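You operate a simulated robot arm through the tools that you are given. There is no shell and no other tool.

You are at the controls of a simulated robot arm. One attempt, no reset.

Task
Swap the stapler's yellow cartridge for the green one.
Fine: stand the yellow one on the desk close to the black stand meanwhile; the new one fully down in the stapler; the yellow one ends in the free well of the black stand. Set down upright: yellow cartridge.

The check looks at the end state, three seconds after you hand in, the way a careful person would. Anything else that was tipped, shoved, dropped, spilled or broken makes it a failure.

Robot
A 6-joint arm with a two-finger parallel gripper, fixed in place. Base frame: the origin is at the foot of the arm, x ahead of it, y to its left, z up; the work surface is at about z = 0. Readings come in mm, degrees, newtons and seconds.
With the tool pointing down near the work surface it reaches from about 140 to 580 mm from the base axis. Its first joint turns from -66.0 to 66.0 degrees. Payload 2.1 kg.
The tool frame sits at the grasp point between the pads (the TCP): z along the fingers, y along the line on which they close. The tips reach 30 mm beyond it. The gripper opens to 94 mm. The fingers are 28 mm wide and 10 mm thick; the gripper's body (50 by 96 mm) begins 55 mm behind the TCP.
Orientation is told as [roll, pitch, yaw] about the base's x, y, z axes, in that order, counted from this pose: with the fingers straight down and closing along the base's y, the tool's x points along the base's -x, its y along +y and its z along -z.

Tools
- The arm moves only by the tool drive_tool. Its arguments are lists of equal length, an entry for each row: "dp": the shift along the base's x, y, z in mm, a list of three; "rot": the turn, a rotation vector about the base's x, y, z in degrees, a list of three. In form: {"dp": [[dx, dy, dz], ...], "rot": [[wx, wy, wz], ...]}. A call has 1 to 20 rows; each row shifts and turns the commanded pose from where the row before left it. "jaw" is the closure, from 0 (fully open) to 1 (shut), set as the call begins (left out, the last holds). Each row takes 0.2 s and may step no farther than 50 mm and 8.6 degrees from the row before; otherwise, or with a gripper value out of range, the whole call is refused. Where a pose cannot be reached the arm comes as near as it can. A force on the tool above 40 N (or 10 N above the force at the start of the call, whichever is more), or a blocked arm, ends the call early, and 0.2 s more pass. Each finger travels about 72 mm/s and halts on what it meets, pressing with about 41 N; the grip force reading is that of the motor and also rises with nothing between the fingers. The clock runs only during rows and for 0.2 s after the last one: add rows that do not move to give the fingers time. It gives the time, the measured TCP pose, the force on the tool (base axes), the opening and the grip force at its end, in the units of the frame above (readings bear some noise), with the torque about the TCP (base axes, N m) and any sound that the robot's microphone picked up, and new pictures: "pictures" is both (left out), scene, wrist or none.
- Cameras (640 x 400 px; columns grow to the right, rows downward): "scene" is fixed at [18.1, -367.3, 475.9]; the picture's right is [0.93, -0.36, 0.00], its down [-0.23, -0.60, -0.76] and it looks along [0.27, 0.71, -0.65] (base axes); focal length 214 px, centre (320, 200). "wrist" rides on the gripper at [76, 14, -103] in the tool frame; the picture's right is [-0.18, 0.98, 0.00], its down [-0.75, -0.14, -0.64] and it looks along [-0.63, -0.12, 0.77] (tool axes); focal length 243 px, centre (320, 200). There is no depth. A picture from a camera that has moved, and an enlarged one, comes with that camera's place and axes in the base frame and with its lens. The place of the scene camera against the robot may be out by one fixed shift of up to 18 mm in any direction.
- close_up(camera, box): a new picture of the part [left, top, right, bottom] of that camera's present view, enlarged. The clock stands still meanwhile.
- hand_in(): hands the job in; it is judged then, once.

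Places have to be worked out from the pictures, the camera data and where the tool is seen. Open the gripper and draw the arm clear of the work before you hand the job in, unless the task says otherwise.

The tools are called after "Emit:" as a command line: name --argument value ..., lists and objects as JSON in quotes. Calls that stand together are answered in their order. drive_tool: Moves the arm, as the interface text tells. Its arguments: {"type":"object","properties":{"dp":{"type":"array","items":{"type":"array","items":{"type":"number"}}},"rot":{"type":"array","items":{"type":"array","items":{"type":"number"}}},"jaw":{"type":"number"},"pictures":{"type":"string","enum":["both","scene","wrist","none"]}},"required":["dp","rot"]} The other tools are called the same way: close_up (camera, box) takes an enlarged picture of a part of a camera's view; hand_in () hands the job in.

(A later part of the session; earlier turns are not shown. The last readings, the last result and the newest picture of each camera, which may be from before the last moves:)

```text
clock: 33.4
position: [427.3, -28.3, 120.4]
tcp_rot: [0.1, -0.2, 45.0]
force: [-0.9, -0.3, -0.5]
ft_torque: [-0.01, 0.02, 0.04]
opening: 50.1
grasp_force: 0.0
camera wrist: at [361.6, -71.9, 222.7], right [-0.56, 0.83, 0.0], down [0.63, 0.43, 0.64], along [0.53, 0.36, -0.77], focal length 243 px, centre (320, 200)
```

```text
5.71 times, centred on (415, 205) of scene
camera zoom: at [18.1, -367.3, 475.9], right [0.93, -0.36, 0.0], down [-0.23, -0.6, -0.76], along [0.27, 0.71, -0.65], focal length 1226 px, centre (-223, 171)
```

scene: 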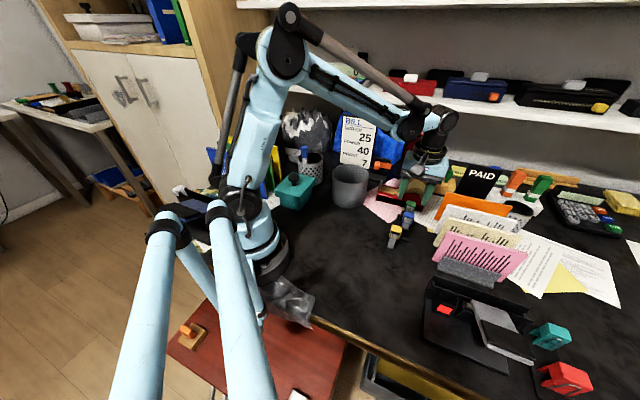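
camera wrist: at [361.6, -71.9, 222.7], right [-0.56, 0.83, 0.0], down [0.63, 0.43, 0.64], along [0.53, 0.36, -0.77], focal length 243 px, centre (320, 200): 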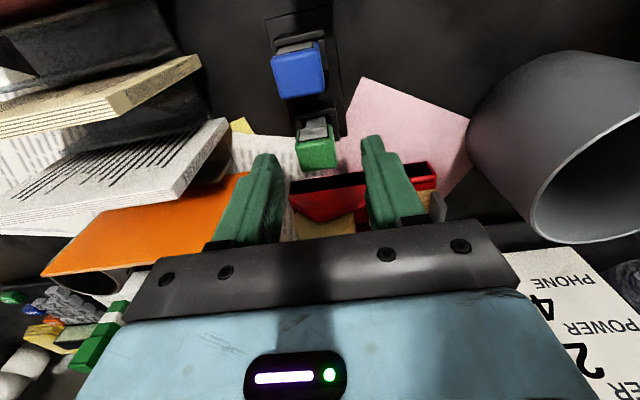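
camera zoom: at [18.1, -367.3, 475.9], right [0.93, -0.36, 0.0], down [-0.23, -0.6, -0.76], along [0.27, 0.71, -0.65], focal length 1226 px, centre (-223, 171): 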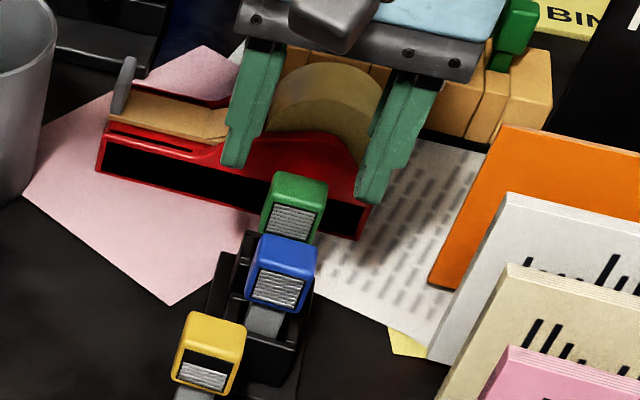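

Triangulating the two heights puts green's head top near z≈74, centred at about (433.5,-26.4). I'll shift about (+10.6,+6.2) so green sits in the grip exactly as yellow did (about 6 mm toward the camera side), then lower to z≈100.

Emit:
drive_tool --dp '[[5.3, 3.1, 0], [5.3, 3.1, 0], [0, 0, -10], [0, 0, -10], [0, 0, 0]]' --rot '[[0, 0, 0], [0, 0, 0], [0, 0, 0], [0, 0, 0], [0, 0, 0]]'

Emit:
close_up --camera "wrist" --box '[230, 80, 410, 240]'

Emit:
close_up --camera "scene" --box '[380, 170, 450, 240]'

```text
clock: 34.6
position: [437.5, -22.9, 99.9]
tcp_rot: [0.1, -0.1, 45.0]
force: [1.4, -0.6, 0.3]
ft_torque: [0.0, 0.01, 0.02]
opening: 49.7
grasp_force: 0.1
camera wrist: at [372.4, -65.7, 202.8], right [-0.56, 0.83, 0.0], down [0.63, 0.43, 0.64], along [0.53, 0.36, -0.77], focal length 243 px, centre (320, 200)
```

scene: 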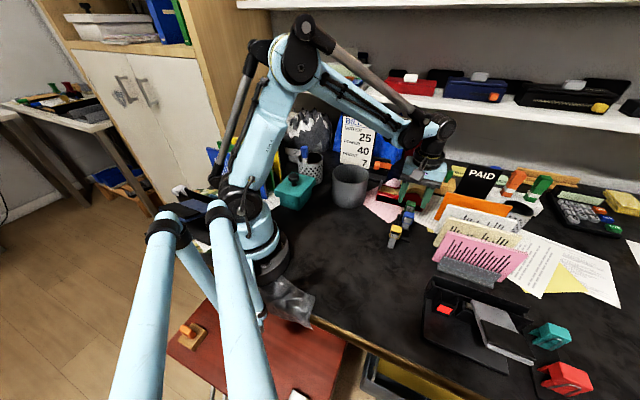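
wrist: 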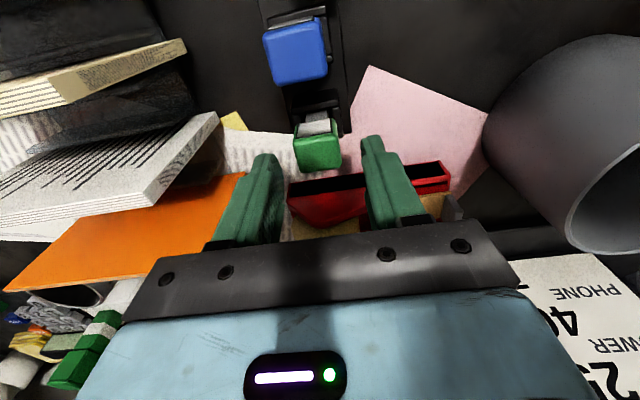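

```text
2.50 times, centred on (320, 160) of wrist
camera zoom: at [372.4, -65.7, 202.8], right [-0.56, 0.83, 0.0], down [0.63, 0.43, 0.64], along [0.53, 0.36, -0.77], focal length 606 px, centre (320, 300)
```

zoom: 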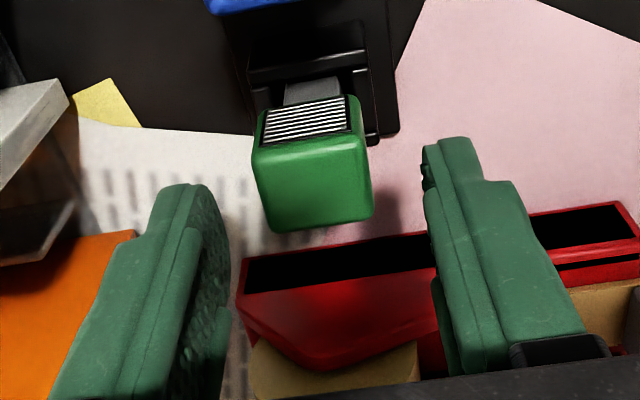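

```text
5.71 times, centred on (415, 205) of scene
camera zoom: at [18.1, -367.3, 475.9], right [0.93, -0.36, 0.0], down [-0.23, -0.6, -0.76], along [0.27, 0.71, -0.65], focal length 1226 px, centre (-223, 171)
```

zoom: 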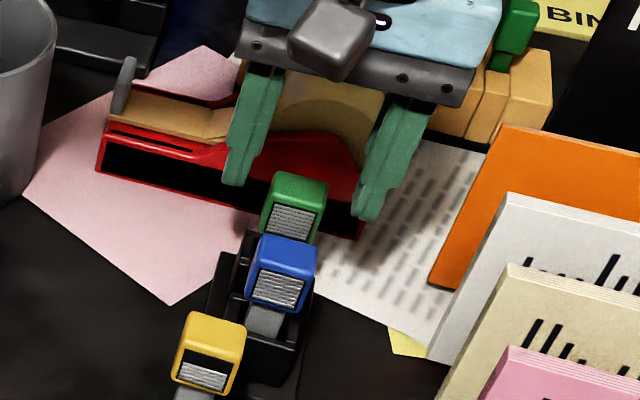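

Green's image is tracking as predicted (head top at about z≈75). I'll lower to TCP z≈86 and compare with yellow's grip picture.

Emit:
drive_tool --dp '[[0, 0, -7], [0, 0, -7], [0, 0, 0]]' --rot '[[0, 0, 0], [0, 0, 0], [0, 0, 0]]'

Emit:
close_up --camera "wrist" --box '[230, 80, 410, 240]'

Emit:
close_up --camera "scene" --box '[380, 170, 450, 240]'

```text
clock: 35.4
position: [437.4, -20.6, 86.1]
tcp_rot: [0.1, -0.1, 45.0]
force: [-0.3, 0.5, -0.6]
ft_torque: [0.01, 0.0, 0.03]
opening: 49.5
grasp_force: 0.0
camera wrist: at [372.2, -65.6, 188.8], right [-0.56, 0.83, 0.0], down [0.63, 0.43, 0.64], along [0.53, 0.36, -0.77], focal length 243 px, centre (320, 200)
```

scene: 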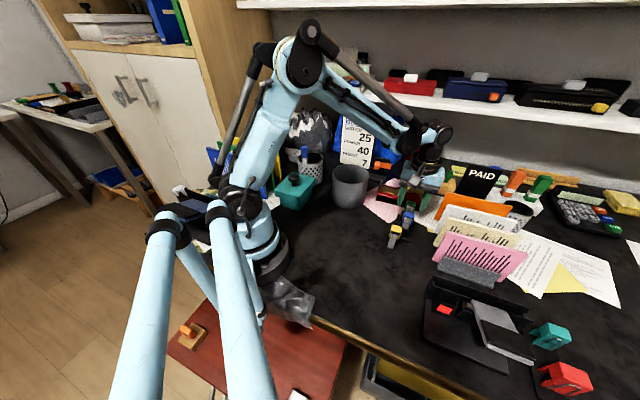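
wrist: 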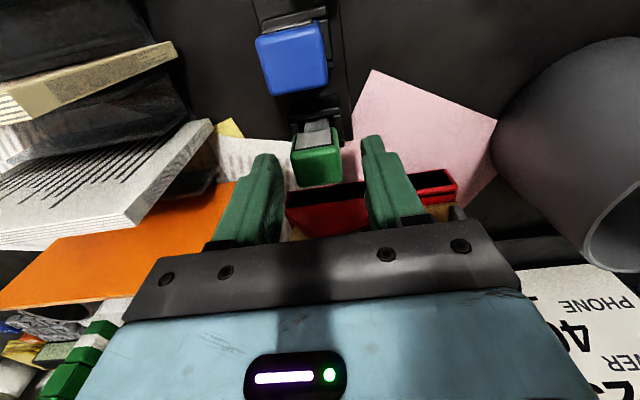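

```text
2.50 times, centred on (320, 160) of wrist
camera zoom: at [372.2, -65.6, 188.8], right [-0.56, 0.83, 0.0], down [0.63, 0.43, 0.64], along [0.53, 0.36, -0.77], focal length 606 px, centre (320, 300)
```

zoom: 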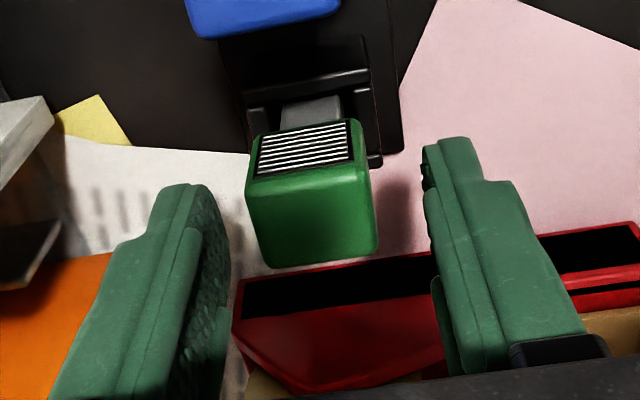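

```text
5.71 times, centred on (415, 205) of scene
camera zoom: at [18.1, -367.3, 475.9], right [0.93, -0.36, 0.0], down [-0.23, -0.6, -0.76], along [0.27, 0.71, -0.65], focal length 1226 px, centre (-223, 171)
```

zoom: 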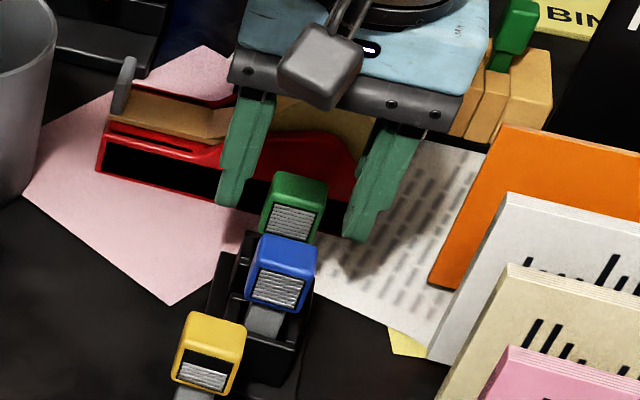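

Green's size in the image now nearly equals yellow's at grip, but it is still higher in the frame. I'll take the same zoom box I used for the gripped yellow to compare precisely.

Emit:
close_up --camera "wrist" --box '[270, 90, 370, 210]'

Emit:
close_up --camera "wrist" --box '[250, 0, 370, 140]'

```text
3.33 times, centred on (320, 150) of wrist
camera zoom: at [372.2, -65.6, 188.8], right [-0.56, 0.83, 0.0], down [0.63, 0.43, 0.64], along [0.53, 0.36, -0.77], focal length 809 px, centre (320, 367)
```

zoom: 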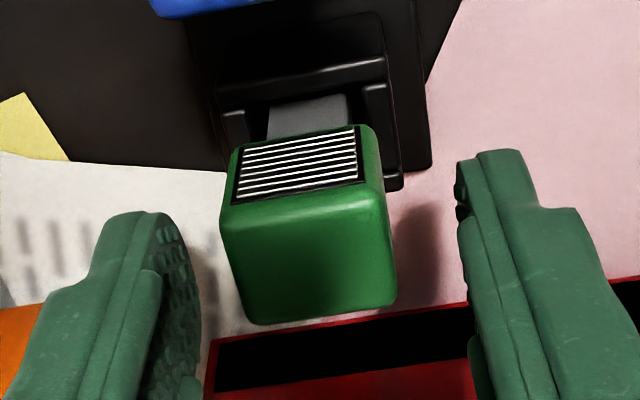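

```text
2.86 times, centred on (310, 70) of wrist
camera zoom: at [372.2, -65.6, 188.8], right [-0.56, 0.83, 0.0], down [0.63, 0.43, 0.64], along [0.53, 0.36, -0.77], focal length 693 px, centre (349, 571)
```

zoom: 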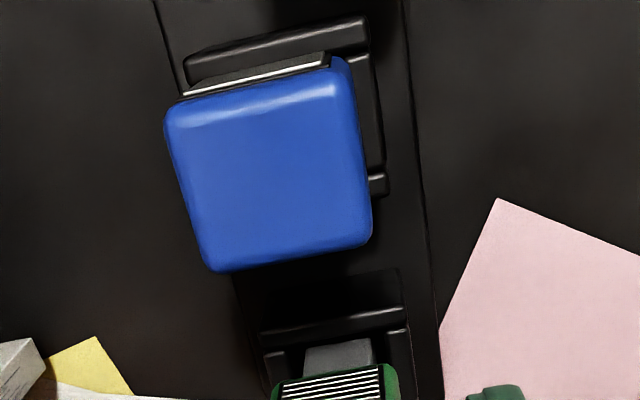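

Size comparison suggests green's head top is at z≈80 and sits slightly more toward the camera than yellow did. I'll shift 2.5 mm toward the camera side, lower 3 mm (tips about 53, above the well box), and close on green.

Emit:
drive_tool --dp '[[-1.8, -1.8, 0], [0, 0, -1.5], [0, 0, -1.5], [0, 0, 0]]' --rot '[[0, 0, 0], [0, 0, 0], [0, 0, 0], [0, 0, 0]]' --pictures "none"

Emit:
drive_tool --dp '[[0, 0, 0], [0, 0, 0], [0, 0, 0]]' --rot '[[0, 0, 0], [0, 0, 0], [0, 0, 0]]' --jaw 1

Emit:
close_up --camera "wrist" --box '[270, 90, 370, 210]'

Emit:
close_up --camera "scene" --box '[380, 170, 450, 240]'

```text
clock: 36.4
position: [436.0, -24.8, 82.8]
tcp_rot: [0.2, -0.1, 45.0]
force: [0.1, 1.6, 0.3]
ft_torque: [-0.02, -0.02, 0.01]
opening: 50.0
grasp_force: 0.0
```

```text
clock: 37.2
position: [435.8, -23.7, 83.4]
tcp_rot: [0.2, -0.2, 45.0]
force: [0.1, 0.2, -0.3]
ft_torque: [-0.01, 0.04, 0.0]
opening: 29.0
grasp_force: 41.2
camera wrist: at [370.1, -67.6, 185.7], right [-0.56, 0.83, 0.0], down [0.63, 0.43, 0.64], along [0.53, 0.36, -0.77], focal length 243 px, centre (320, 200)
```

scene: 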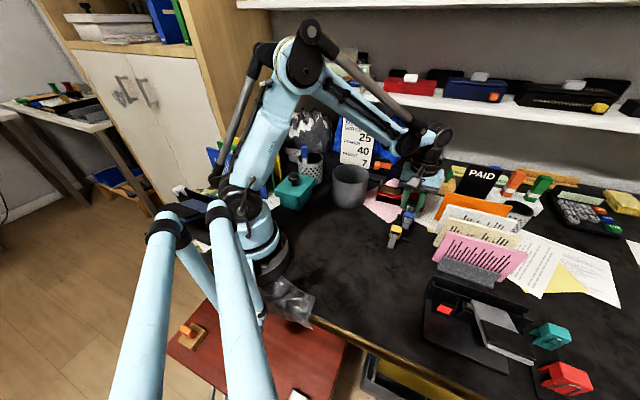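
wrist: 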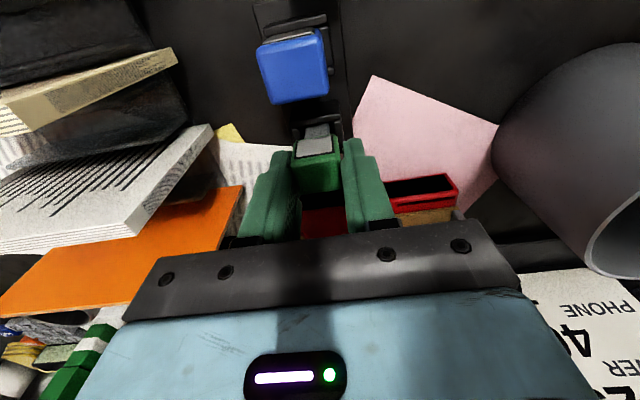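

```text
3.33 times, centred on (320, 150) of wrist
camera zoom: at [370.1, -67.6, 185.7], right [-0.56, 0.83, 0.0], down [0.63, 0.43, 0.64], along [0.53, 0.36, -0.77], focal length 809 px, centre (320, 367)
```

zoom: 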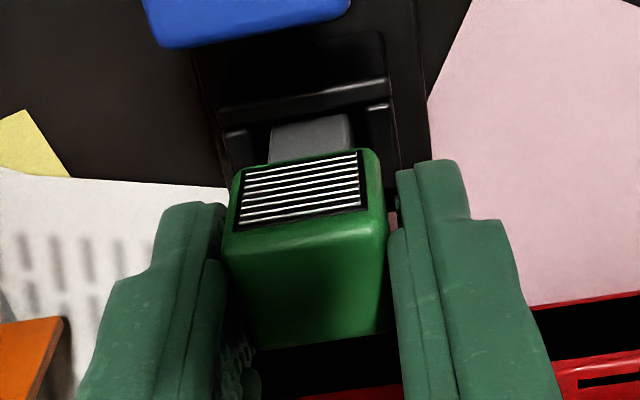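

```text
5.71 times, centred on (415, 205) of scene
camera zoom: at [18.1, -367.3, 475.9], right [0.93, -0.36, 0.0], down [-0.23, -0.6, -0.76], along [0.27, 0.71, -0.65], focal length 1226 px, centre (-223, 171)
```

zoom: 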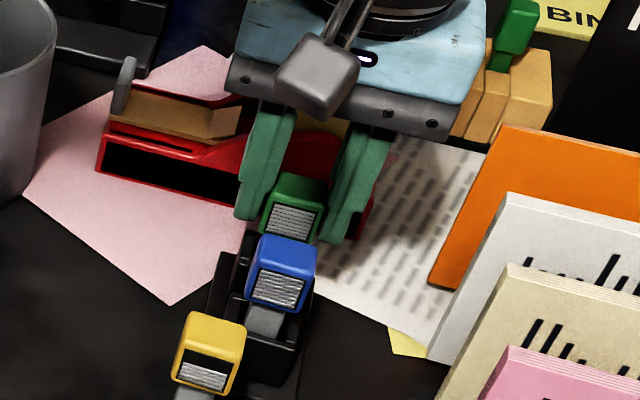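

Green is gripped (29.0 mm) and its picture in the grip matches yellow's within about 1 mm. I'll lift it straight up, slowly at first.

Emit:
drive_tool --dp '[[0, 0, 3], [0, 0, 4], [0, 0, 6], [0, 0, 8], [0, 0, 10], [0, 0, 12], [0, 0, 14], [0, 0, 15], [0, 0, 15], [0, 0, 0]]' --rot '[[0, 0, 0], [0, 0, 0], [0, 0, 0], [0, 0, 0], [0, 0, 0], [0, 0, 0], [0, 0, 0], [0, 0, 0], [0, 0, 0], [0, 0, 0]]'

Emit:
close_up --camera "wrist" --box '[270, 90, 370, 210]'

Emit:
close_up --camera "scene" --box '[370, 160, 450, 250]'

Emit:
close_up --camera "wrist" --box '[230, 0, 410, 140]'

```text
clock: 39.4
position: [435.0, -24.6, 170.3]
tcp_rot: [0.0, -0.1, 45.0]
force: [0.8, -0.3, -0.6]
ft_torque: [-0.02, -0.01, 0.0]
opening: 28.6
grasp_force: 40.8
camera wrist: at [370.4, -67.3, 272.7], right [-0.56, 0.83, 0.0], down [0.63, 0.43, 0.64], along [0.53, 0.36, -0.77], focal length 243 px, centre (320, 200)
```

scene: 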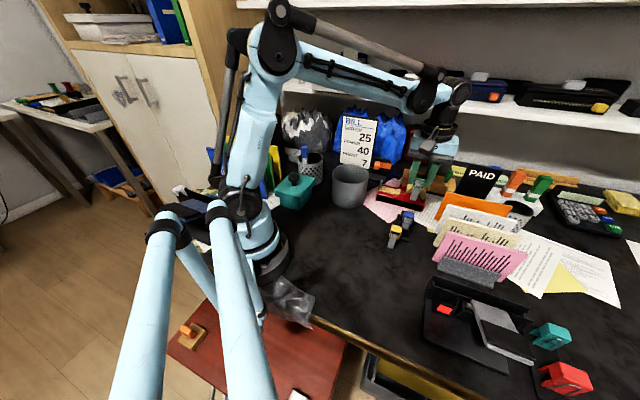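
wrist: 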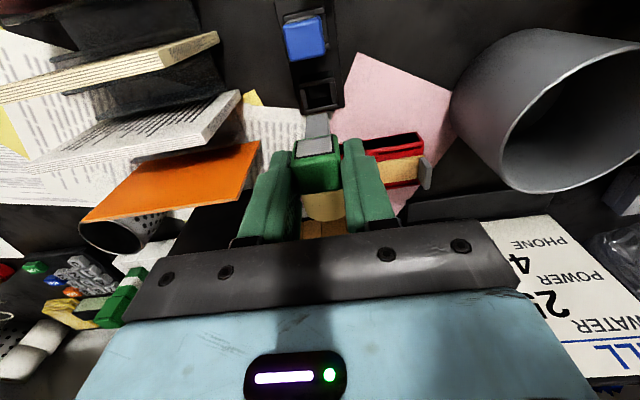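

```text
3.33 times, centred on (320, 150) of wrist
camera zoom: at [370.4, -67.3, 272.7], right [-0.56, 0.83, 0.0], down [0.63, 0.43, 0.64], along [0.53, 0.36, -0.77], focal length 809 px, centre (320, 367)
```

zoom: 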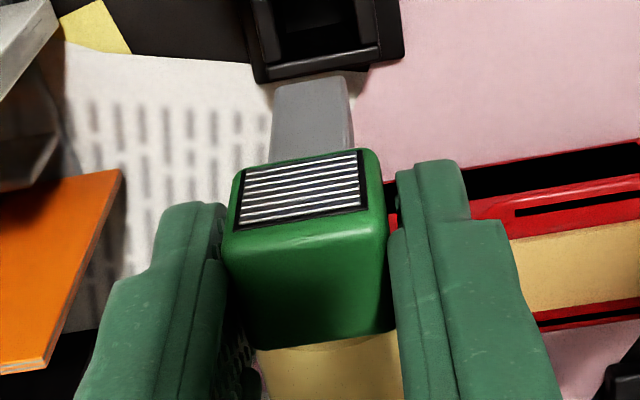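

```text
4.44 times, centred on (410, 205) of scene
camera zoom: at [18.1, -367.3, 475.9], right [0.93, -0.36, 0.0], down [-0.23, -0.6, -0.76], along [0.27, 0.71, -0.65], focal length 953 px, centre (-80, 178)
```

zoom: 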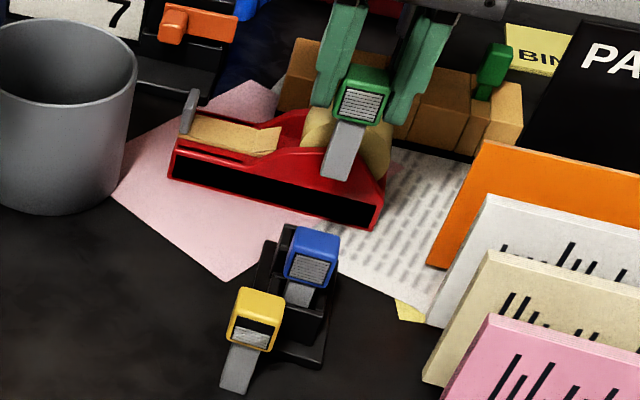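

```text
2.86 times, centred on (320, 70) of wrist
camera zoom: at [370.4, -67.3, 272.7], right [-0.56, 0.83, 0.0], down [0.63, 0.43, 0.64], along [0.53, 0.36, -0.77], focal length 693 px, centre (320, 571)
```

zoom: 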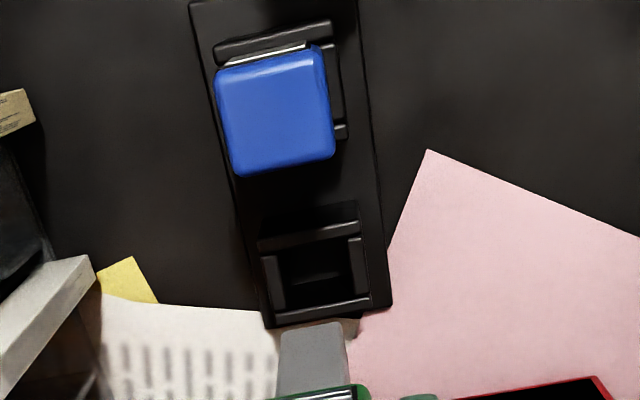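

Green came out cleanly and the second well is now empty. I'll compare its in-grip picture against yellow's using the same zoom box.

Emit:
close_up --camera "wrist" --box '[270, 90, 370, 190]'

Emit:
close_up --camera "wrist" --box '[290, 95, 350, 155]'

```text
4.00 times, centred on (320, 140) of wrist
camera zoom: at [370.4, -67.3, 272.7], right [-0.56, 0.83, 0.0], down [0.63, 0.43, 0.64], along [0.53, 0.36, -0.77], focal length 970 px, centre (320, 440)
```

zoom: 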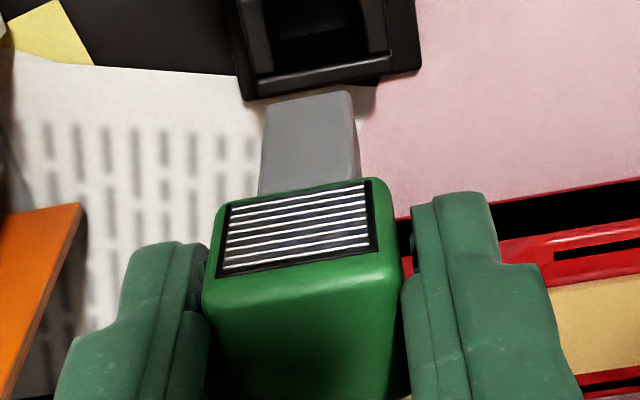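

```text
6.67 times, centred on (320, 125) of wrist
camera zoom: at [370.4, -67.3, 272.7], right [-0.56, 0.83, 0.0], down [0.63, 0.43, 0.64], along [0.53, 0.36, -0.77], focal length 1618 px, centre (320, 700)
```

zoom: 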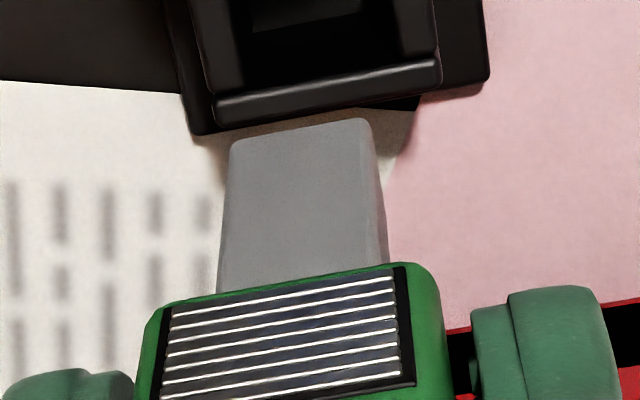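

Green's stem sits about 1 mm further toward -y in the grip than yellow's did and otherwise matches, so the stapler target is yellow's grip pose shifted about 1 mm in +tool-y. I'll raise and carry green along the near side to hover above the stapler.

Emit:
drive_tool --dp '[[0, 0, 15], [-28, -15, 0], [-28, -15, 0], [-29, -15, 0], [-20, -35, 0], [-20, -35, 0], [0, -35, 0], [0, -35, 0], [14, -27, 0], [13.6, -27.1, 0], [0, 0, 0], [0, 0, 0]]' --rot '[[0, 0, 0], [0, 0, 0], [0, 0, 0], [0, 0, 0], [0, 0, 0], [0, 0, 0], [0, 0, 0], [0, 0, 0], [0, 0, 0], [0, 0, 0], [0, 0, 0], [0, 0, 0]]'

Emit:
close_up --camera "wrist" --box '[230, 40, 410, 200]'

Emit:
close_up --camera "scene" --box '[420, 230, 520, 330]'

```text
clock: 42.0
position: [337.2, -262.7, 184.9]
tcp_rot: [0.1, -0.1, 45.0]
force: [0.2, -0.4, 0.8]
ft_torque: [0.01, 0.03, 0.0]
opening: 28.9
grasp_force: 40.9
camera wrist: at [272.7, -306.5, 287.1], right [-0.56, 0.83, 0.0], down [0.63, 0.43, 0.64], along [0.53, 0.36, -0.77], focal length 243 px, centre (320, 200)
```

scene: 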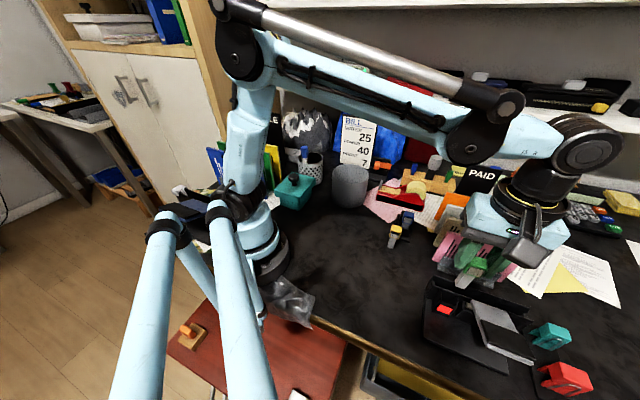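
wrist: 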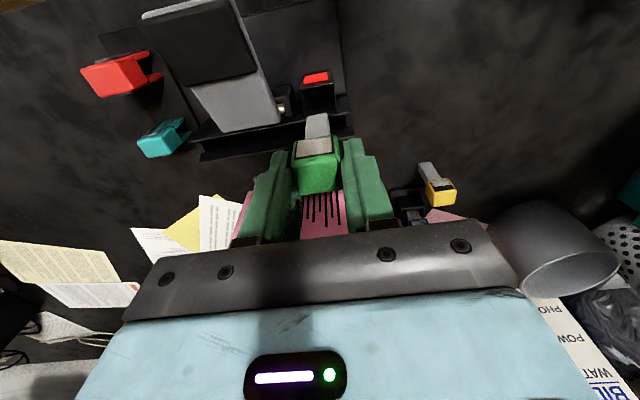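

```text
2.50 times, centred on (320, 120) of wrist
camera zoom: at [272.7, -306.5, 287.1], right [-0.56, 0.83, 0.0], down [0.63, 0.43, 0.64], along [0.53, 0.36, -0.77], focal length 606 px, centre (320, 400)
```

zoom: 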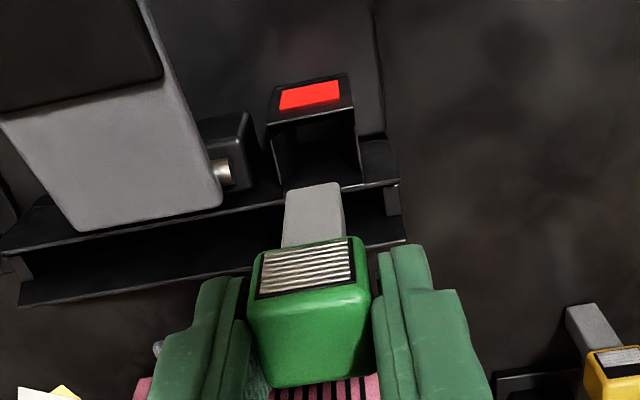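

```text
4.00 times, centred on (470, 280) of scene
camera zoom: at [18.1, -367.3, 475.9], right [0.93, -0.36, 0.0], down [-0.23, -0.6, -0.76], along [0.27, 0.71, -0.65], focal length 858 px, centre (-280, -120)
```

zoom: 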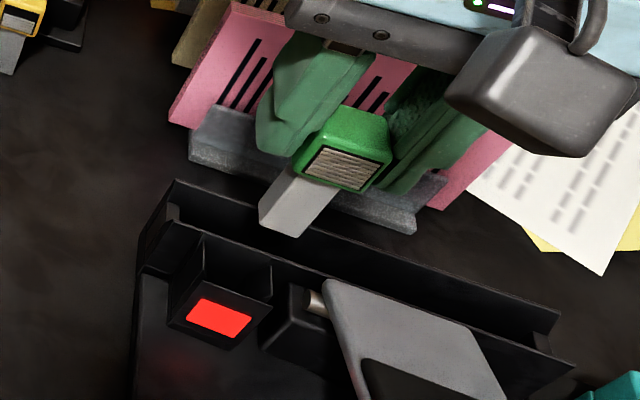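

Green hovers right over the stapler well (camera pose within 0.3 mm of target). I'll descend to z≈146, with the stem just above the tower mouth, and check alignment.

Emit:
drive_tool --dp '[[0.3, 0, -13], [0, 0, -13], [0, 0, -12], [0, 0, 0], [0, 0, 0]]' --rot '[[0, 0, 0], [0, 0, 0], [0, 0, 0], [0, 0, 0], [0, 0, 0]]'

Emit:
close_up --camera "wrist" --box '[260, 60, 380, 180]'

Emit:
close_up --camera "scene" --box '[425, 250, 495, 320]'

```text
clock: 43.2
position: [338.4, -261.5, 145.9]
tcp_rot: [0.1, -0.1, 45.0]
force: [0.3, 0.1, -0.2]
ft_torque: [0.05, 0.04, 0.01]
opening: 28.9
grasp_force: 40.9
camera wrist: at [273.3, -306.2, 249.3], right [-0.56, 0.83, 0.0], down [0.63, 0.43, 0.64], along [0.53, 0.36, -0.77], focal length 243 px, centre (320, 200)
```

scene: 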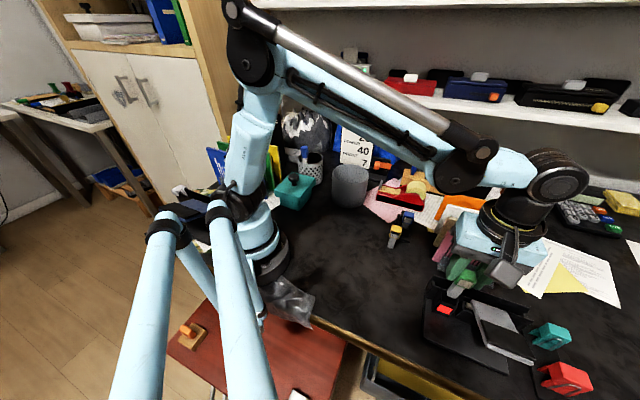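
wrist: 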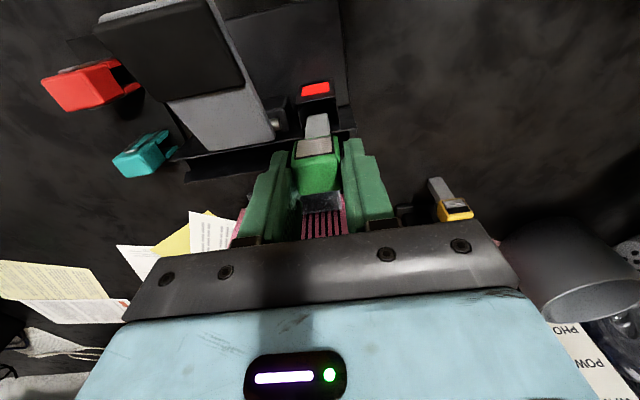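

```text
3.33 times, centred on (320, 120) of wrist
camera zoom: at [273.3, -306.2, 249.3], right [-0.56, 0.83, 0.0], down [0.63, 0.43, 0.64], along [0.53, 0.36, -0.77], focal length 809 px, centre (320, 467)
```

zoom: 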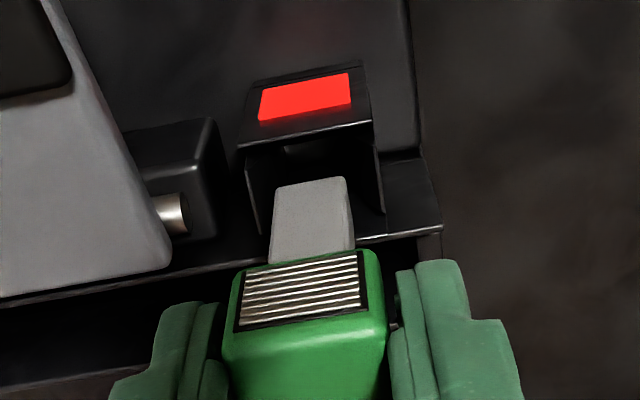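

```text
5.71 times, centred on (460, 285) of scene
camera zoom: at [18.1, -367.3, 475.9], right [0.93, -0.36, 0.0], down [-0.23, -0.6, -0.76], along [0.27, 0.71, -0.65], focal length 1226 px, centre (-480, -286)
```

zoom: 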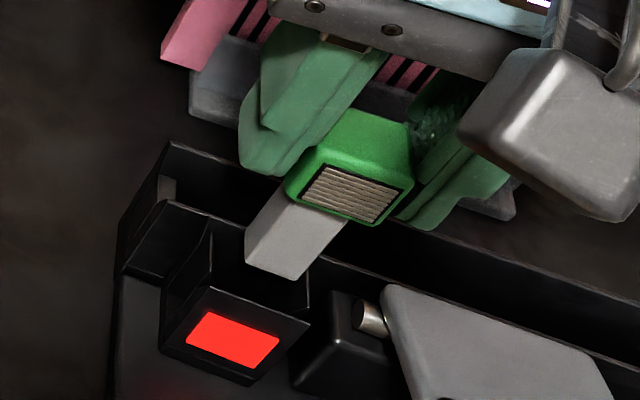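

The stem is centred on the well mouth. I'll descend in small steps, watching the force.

Emit:
drive_tool --dp '[[0, 0, -3], [0, 0, -3], [0, 0, -3], [0, 0, -3], [0, 0, 0]]' --rot '[[0, 0, 0], [0, 0, 0], [0, 0, 0], [0, 0, 0], [0, 0, 0]]' --pictures "none"

Emit:
drive_tool --dp '[[0, 0, -2], [0, 0, -2], [0, 0, -2], [0, 0, 0]]' --rot '[[0, 0, 0], [0, 0, 0], [0, 0, 0], [0, 0, 0]]'

Emit:
close_up --camera "wrist" --box '[260, 70, 380, 190]'

Emit:
close_up --camera "scene" --box '[425, 260, 495, 330]'

```text
clock: 44.4
position: [338.9, -263.8, 134.2]
tcp_rot: [0.1, -0.2, 45.0]
force: [0.5, 0.3, -0.3]
ft_torque: [-0.03, 0.01, 0.0]
opening: 28.9
grasp_force: 40.7
```

```text
clock: 45.4
position: [338.2, -263.6, 129.4]
tcp_rot: [0.1, -0.1, 44.9]
force: [-0.1, 0.6, -0.5]
ft_torque: [0.0, 0.02, 0.0]
opening: 28.9
grasp_force: 41.3
camera wrist: at [273.0, -306.9, 231.7], right [-0.56, 0.83, 0.0], down [0.63, 0.43, 0.64], along [0.53, 0.36, -0.77], focal length 243 px, centre (320, 200)
```

scene: 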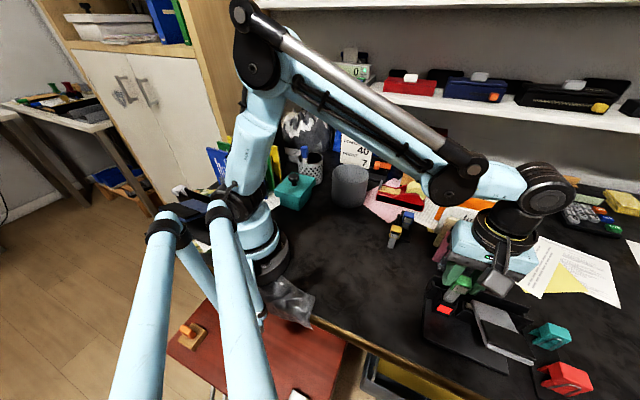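
wrist: 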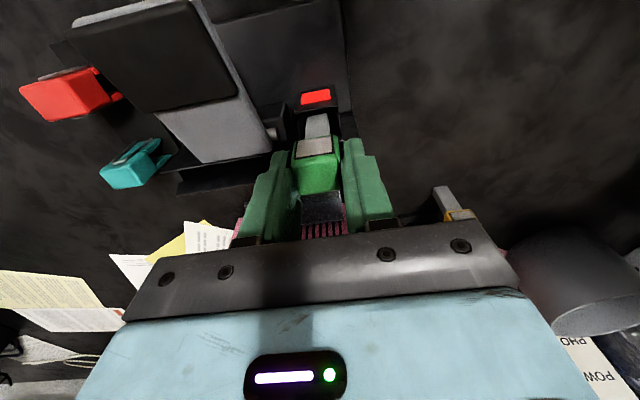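

```text
3.33 times, centred on (320, 130) of wrist
camera zoom: at [273.0, -306.9, 231.7], right [-0.56, 0.83, 0.0], down [0.63, 0.43, 0.64], along [0.53, 0.36, -0.77], focal length 809 px, centre (320, 433)
```

zoom: 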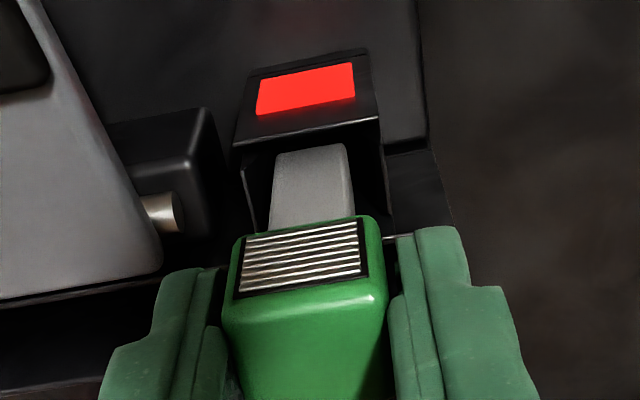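

```text
5.71 times, centred on (460, 295) of scene
camera zoom: at [18.1, -367.3, 475.9], right [0.93, -0.36, 0.0], down [-0.23, -0.6, -0.76], along [0.27, 0.71, -0.65], focal length 1226 px, centre (-480, -343)
```

zoom: 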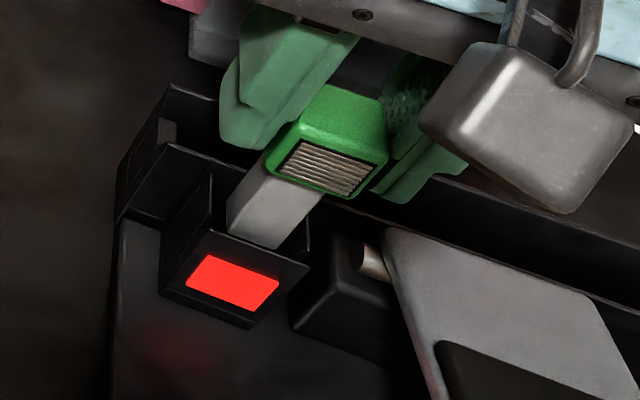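

The stem is entering the well with no contact force. I'll continue down in 2 mm steps.

Emit:
drive_tool --dp '[[0, 0, -2], [0, 0, -2], [0, 0, -2], [0, 0, -2], [0, 0, 0]]' --rot '[[0, 0, 0], [0, 0, 0], [0, 0, 0], [0, 0, 0], [0, 0, 0]]' --pictures "none"

Emit:
drive_tool --dp '[[0, 0, -2], [0, 0, -2], [0, 0, -2], [0, 0, 0]]' --rot '[[0, 0, 0], [0, 0, 0], [0, 0, 0], [0, 0, 0]]'

Emit:
close_up --camera "wrist" --box '[260, 80, 380, 200]'

Emit:
close_up --camera "scene" --box '[425, 260, 495, 330]'

```text
clock: 46.6
position: [338.0, -262.9, 120.5]
tcp_rot: [0.0, -0.1, 45.0]
force: [1.1, 0.0, -0.8]
ft_torque: [-0.03, -0.01, -0.02]
opening: 29.1
grasp_force: 40.9
```

```text
clock: 47.6
position: [339.0, -263.3, 115.3]
tcp_rot: [0.1, -0.1, 45.0]
force: [0.9, 0.0, 0.1]
ft_torque: [0.0, 0.01, -0.01]
opening: 28.8
grasp_force: 41.2
camera wrist: at [272.9, -306.6, 217.9], right [-0.56, 0.83, 0.0], down [0.63, 0.43, 0.64], along [0.53, 0.36, -0.77], focal length 243 px, centre (320, 200)
```

scene: 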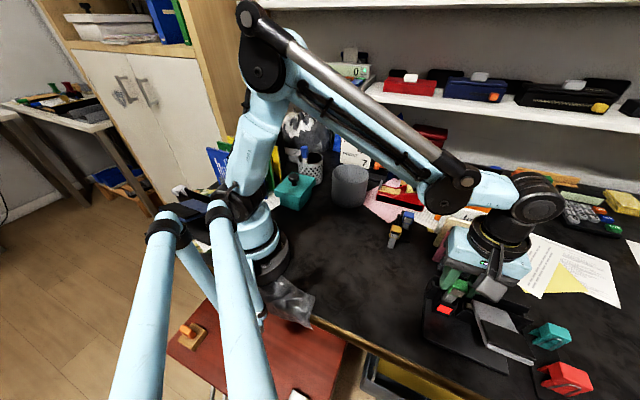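
wrist: 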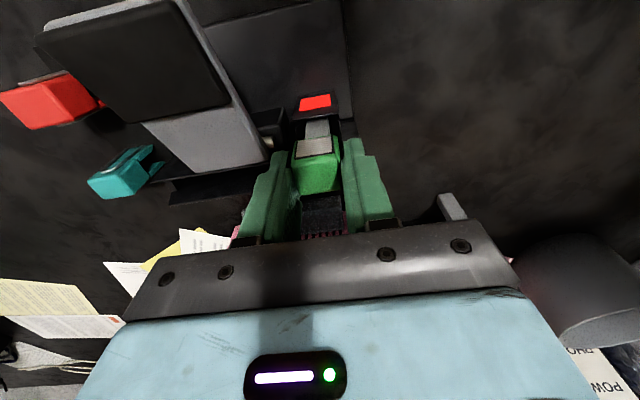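

```text
3.33 times, centred on (320, 140) of wrist
camera zoom: at [272.9, -306.6, 217.9], right [-0.56, 0.83, 0.0], down [0.63, 0.43, 0.64], along [0.53, 0.36, -0.77], focal length 809 px, centre (320, 400)
```

zoom: 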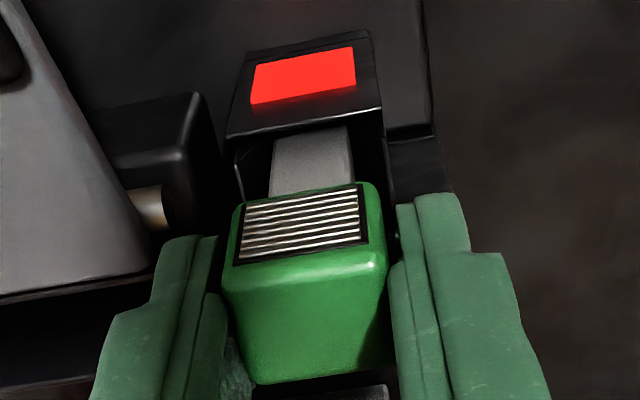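

```text
5.71 times, centred on (460, 295) of scene
camera zoom: at [18.1, -367.3, 475.9], right [0.93, -0.36, 0.0], down [-0.23, -0.6, -0.76], along [0.27, 0.71, -0.65], focal length 1226 px, centre (-480, -343)
```

zoom: 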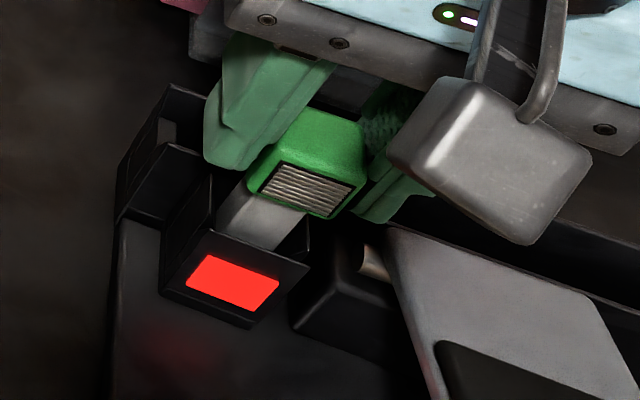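

The stem is inside the well and still force-free. I'll keep going down in 2 mm steps toward the seating height of about 93–94.

Emit:
drive_tool --dp '[[0, 0, -2], [0, 0, -2], [0, 0, -2], [0, 0, -2], [0, 0, 0]]' --rot '[[0, 0, 0], [0, 0, 0], [0, 0, 0], [0, 0, 0], [0, 0, 0]]' --pictures "none"

Emit:
drive_tool --dp '[[0, 0, -2], [0, 0, -2], [0, 0, -2], [0, 0, -2], [0, 0, 0]]' --rot '[[0, 0, 0], [0, 0, 0], [0, 0, 0], [0, 0, 0], [0, 0, 0]]'

Emit:
close_up --camera "scene" --box '[425, 260, 495, 330]'

Emit:
close_up --camera "wrist" --box '[260, 80, 380, 200]'

```text
clock: 48.8
position: [338.0, -263.0, 106.6]
tcp_rot: [0.1, -0.2, 45.0]
force: [0.3, 0.9, -0.8]
ft_torque: [0.01, -0.01, 0.04]
opening: 28.6
grasp_force: 41.2
```

```text
clock: 50.0
position: [338.5, -263.5, 98.8]
tcp_rot: [0.1, -0.1, 45.0]
force: [-0.1, -0.9, -0.3]
ft_torque: [0.0, 0.01, -0.01]
opening: 28.8
grasp_force: 41.1
camera wrist: at [273.5, -306.9, 201.6], right [-0.56, 0.83, 0.0], down [0.63, 0.43, 0.64], along [0.53, 0.36, -0.77], focal length 243 px, centre (320, 200)
```

scene: 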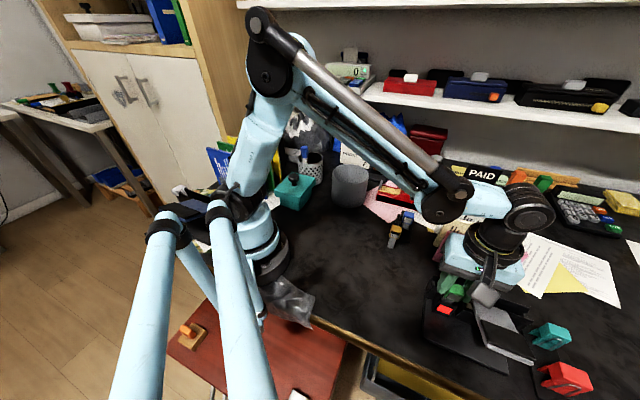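
wrist: 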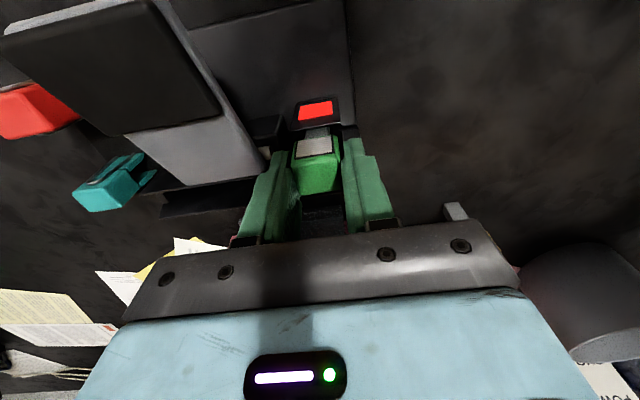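

```text
5.71 times, centred on (460, 295) of scene
camera zoom: at [18.1, -367.3, 475.9], right [0.93, -0.36, 0.0], down [-0.23, -0.6, -0.76], along [0.27, 0.71, -0.65], focal length 1226 px, centre (-480, -343)
```

zoom: 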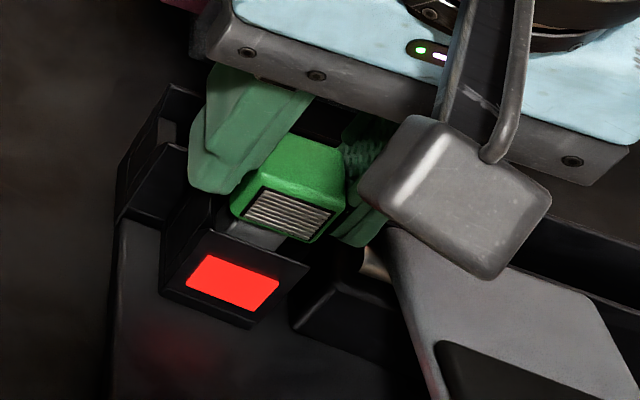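

```text
3.33 times, centred on (320, 140) of wrist
camera zoom: at [273.5, -306.9, 201.6], right [-0.56, 0.83, 0.0], down [0.63, 0.43, 0.64], along [0.53, 0.36, -0.77], focal length 809 px, centre (320, 400)
```

zoom: 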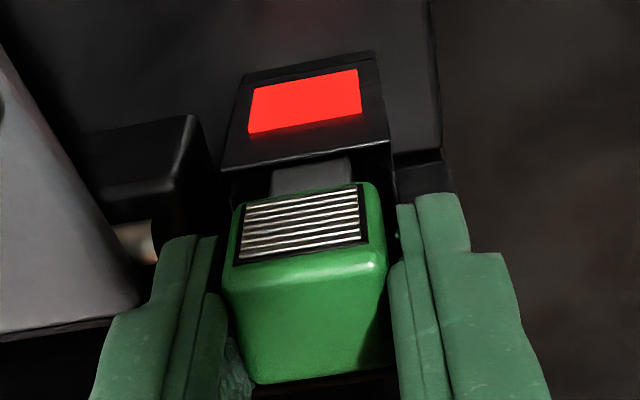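

About 4–5 mm remain to the seated height (target camera z 197.4, now 201.6). I'll go in 1 mm steps with force checks.

Emit:
drive_tool --dp '[[0, 0, -1], [0, 0, -1], [0, 0, 0]]' --rot '[[0, 0, 0], [0, 0, 0], [0, 0, 0]]' --pictures "none"

Emit:
drive_tool --dp '[[0, 0, -1], [0, 0, 0]]' --rot '[[0, 0, 0], [0, 0, 0]]' --pictures "none"

Emit:
drive_tool --dp '[[0, 0, -1], [0, 0, 0]]' --rot '[[0, 0, 0], [0, 0, 0]]'

Emit:
close_up --camera "scene" --box '[425, 260, 495, 330]'

Emit:
close_up --camera "wrist" --box '[260, 80, 380, 200]'

```text
clock: 50.8
position: [338.4, -263.2, 97.7]
tcp_rot: [0.0, -0.1, 45.0]
force: [0.1, -0.3, -0.2]
ft_torque: [-0.01, -0.01, 0.0]
opening: 29.0
grasp_force: 41.1
```

```text
clock: 51.4
position: [337.8, -262.8, 96.3]
tcp_rot: [0.1, -0.2, 45.0]
force: [-0.3, -0.4, -0.6]
ft_torque: [0.0, -0.01, -0.01]
opening: 29.2
grasp_force: 41.2
```

```text
clock: 52.0
position: [338.0, -262.9, 95.4]
tcp_rot: [0.1, 0.0, 45.0]
force: [0.3, 0.0, -0.3]
ft_torque: [-0.03, 0.02, -0.01]
opening: 28.8
grasp_force: 41.4
camera wrist: at [273.3, -306.5, 197.9], right [-0.56, 0.83, 0.0], down [0.63, 0.43, 0.64], along [0.53, 0.36, -0.77], focal length 243 px, centre (320, 200)
```

scene: 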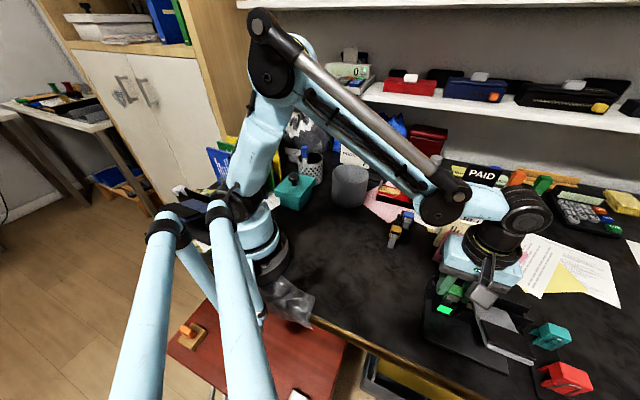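
wrist: 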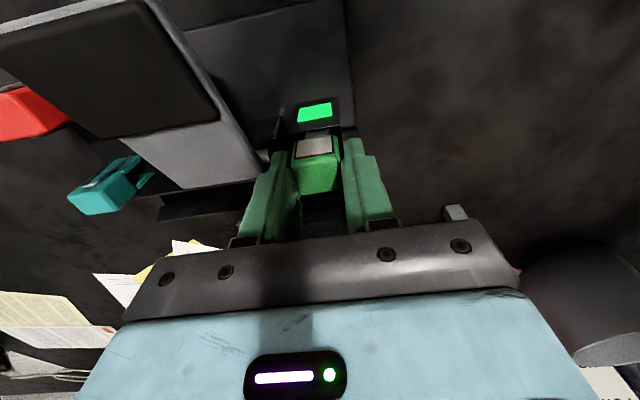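

```text
5.71 times, centred on (460, 295) of scene
camera zoom: at [18.1, -367.3, 475.9], right [0.93, -0.36, 0.0], down [-0.23, -0.6, -0.76], along [0.27, 0.71, -0.65], focal length 1226 px, centre (-480, -343)
```

zoom: 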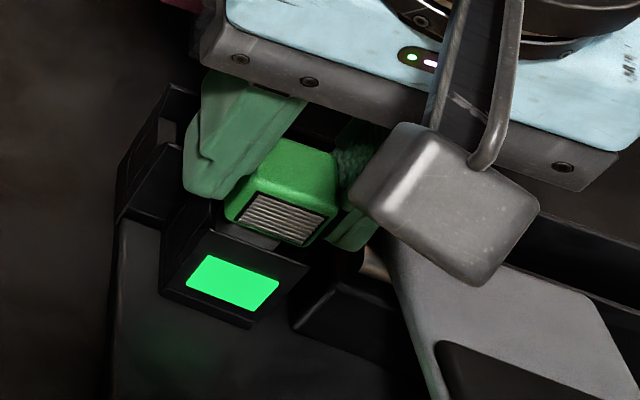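

```text
3.33 times, centred on (320, 140) of wrist
camera zoom: at [273.3, -306.5, 197.9], right [-0.56, 0.83, 0.0], down [0.63, 0.43, 0.64], along [0.53, 0.36, -0.77], focal length 809 px, centre (320, 400)
```

zoom: 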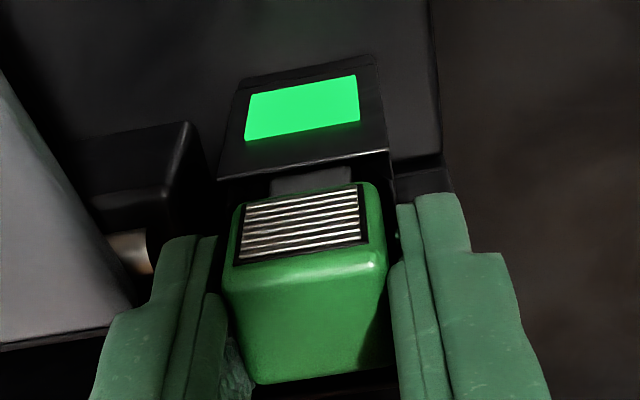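

The LED turned green. I'll continue in small steps until I feel the bottom, to make sure it is fully seated.

Emit:
drive_tool --dp '[[0, 0, -0.7], [0, 0, 0]]' --rot '[[0, 0, 0], [0, 0, 0]]' --pictures "none"

Emit:
drive_tool --dp '[[0, 0, -0.7], [0, 0, 0]]' --rot '[[0, 0, 0], [0, 0, 0]]' --pictures "none"

Emit:
drive_tool --dp '[[0, 0, -0.5], [0, 0, 0]]' --rot '[[0, 0, 0], [0, 0, 0]]' --pictures "none"

```text
clock: 52.6
position: [338.0, -263.2, 93.7]
tcp_rot: [0.1, -0.2, 45.0]
force: [-0.8, 1.6, 13.3]
ft_torque: [0.02, 0.11, 0.02]
opening: 28.8
grasp_force: 40.8
```

```text
clock: 53.2
position: [338.7, -263.1, 95.2]
tcp_rot: [0.0, -0.1, 45.1]
force: [0.1, 0.8, 38.4]
ft_torque: [-0.14, 0.17, 0.0]
opening: 29.1
grasp_force: 40.7
```

```text
clock: 53.7
position: [337.8, -264.0, 95.3]
tcp_rot: [0.1, 0.1, 45.0]
force: [-0.3, 1.9, 13.6]
ft_torque: [-0.06, 0.01, 0.03]
opening: 29.1
grasp_force: 41.0
stopped in row 2: the force on the tool passed its limit at 50 N (the readings are from after the stop); the commanded pose is now the measured one
```

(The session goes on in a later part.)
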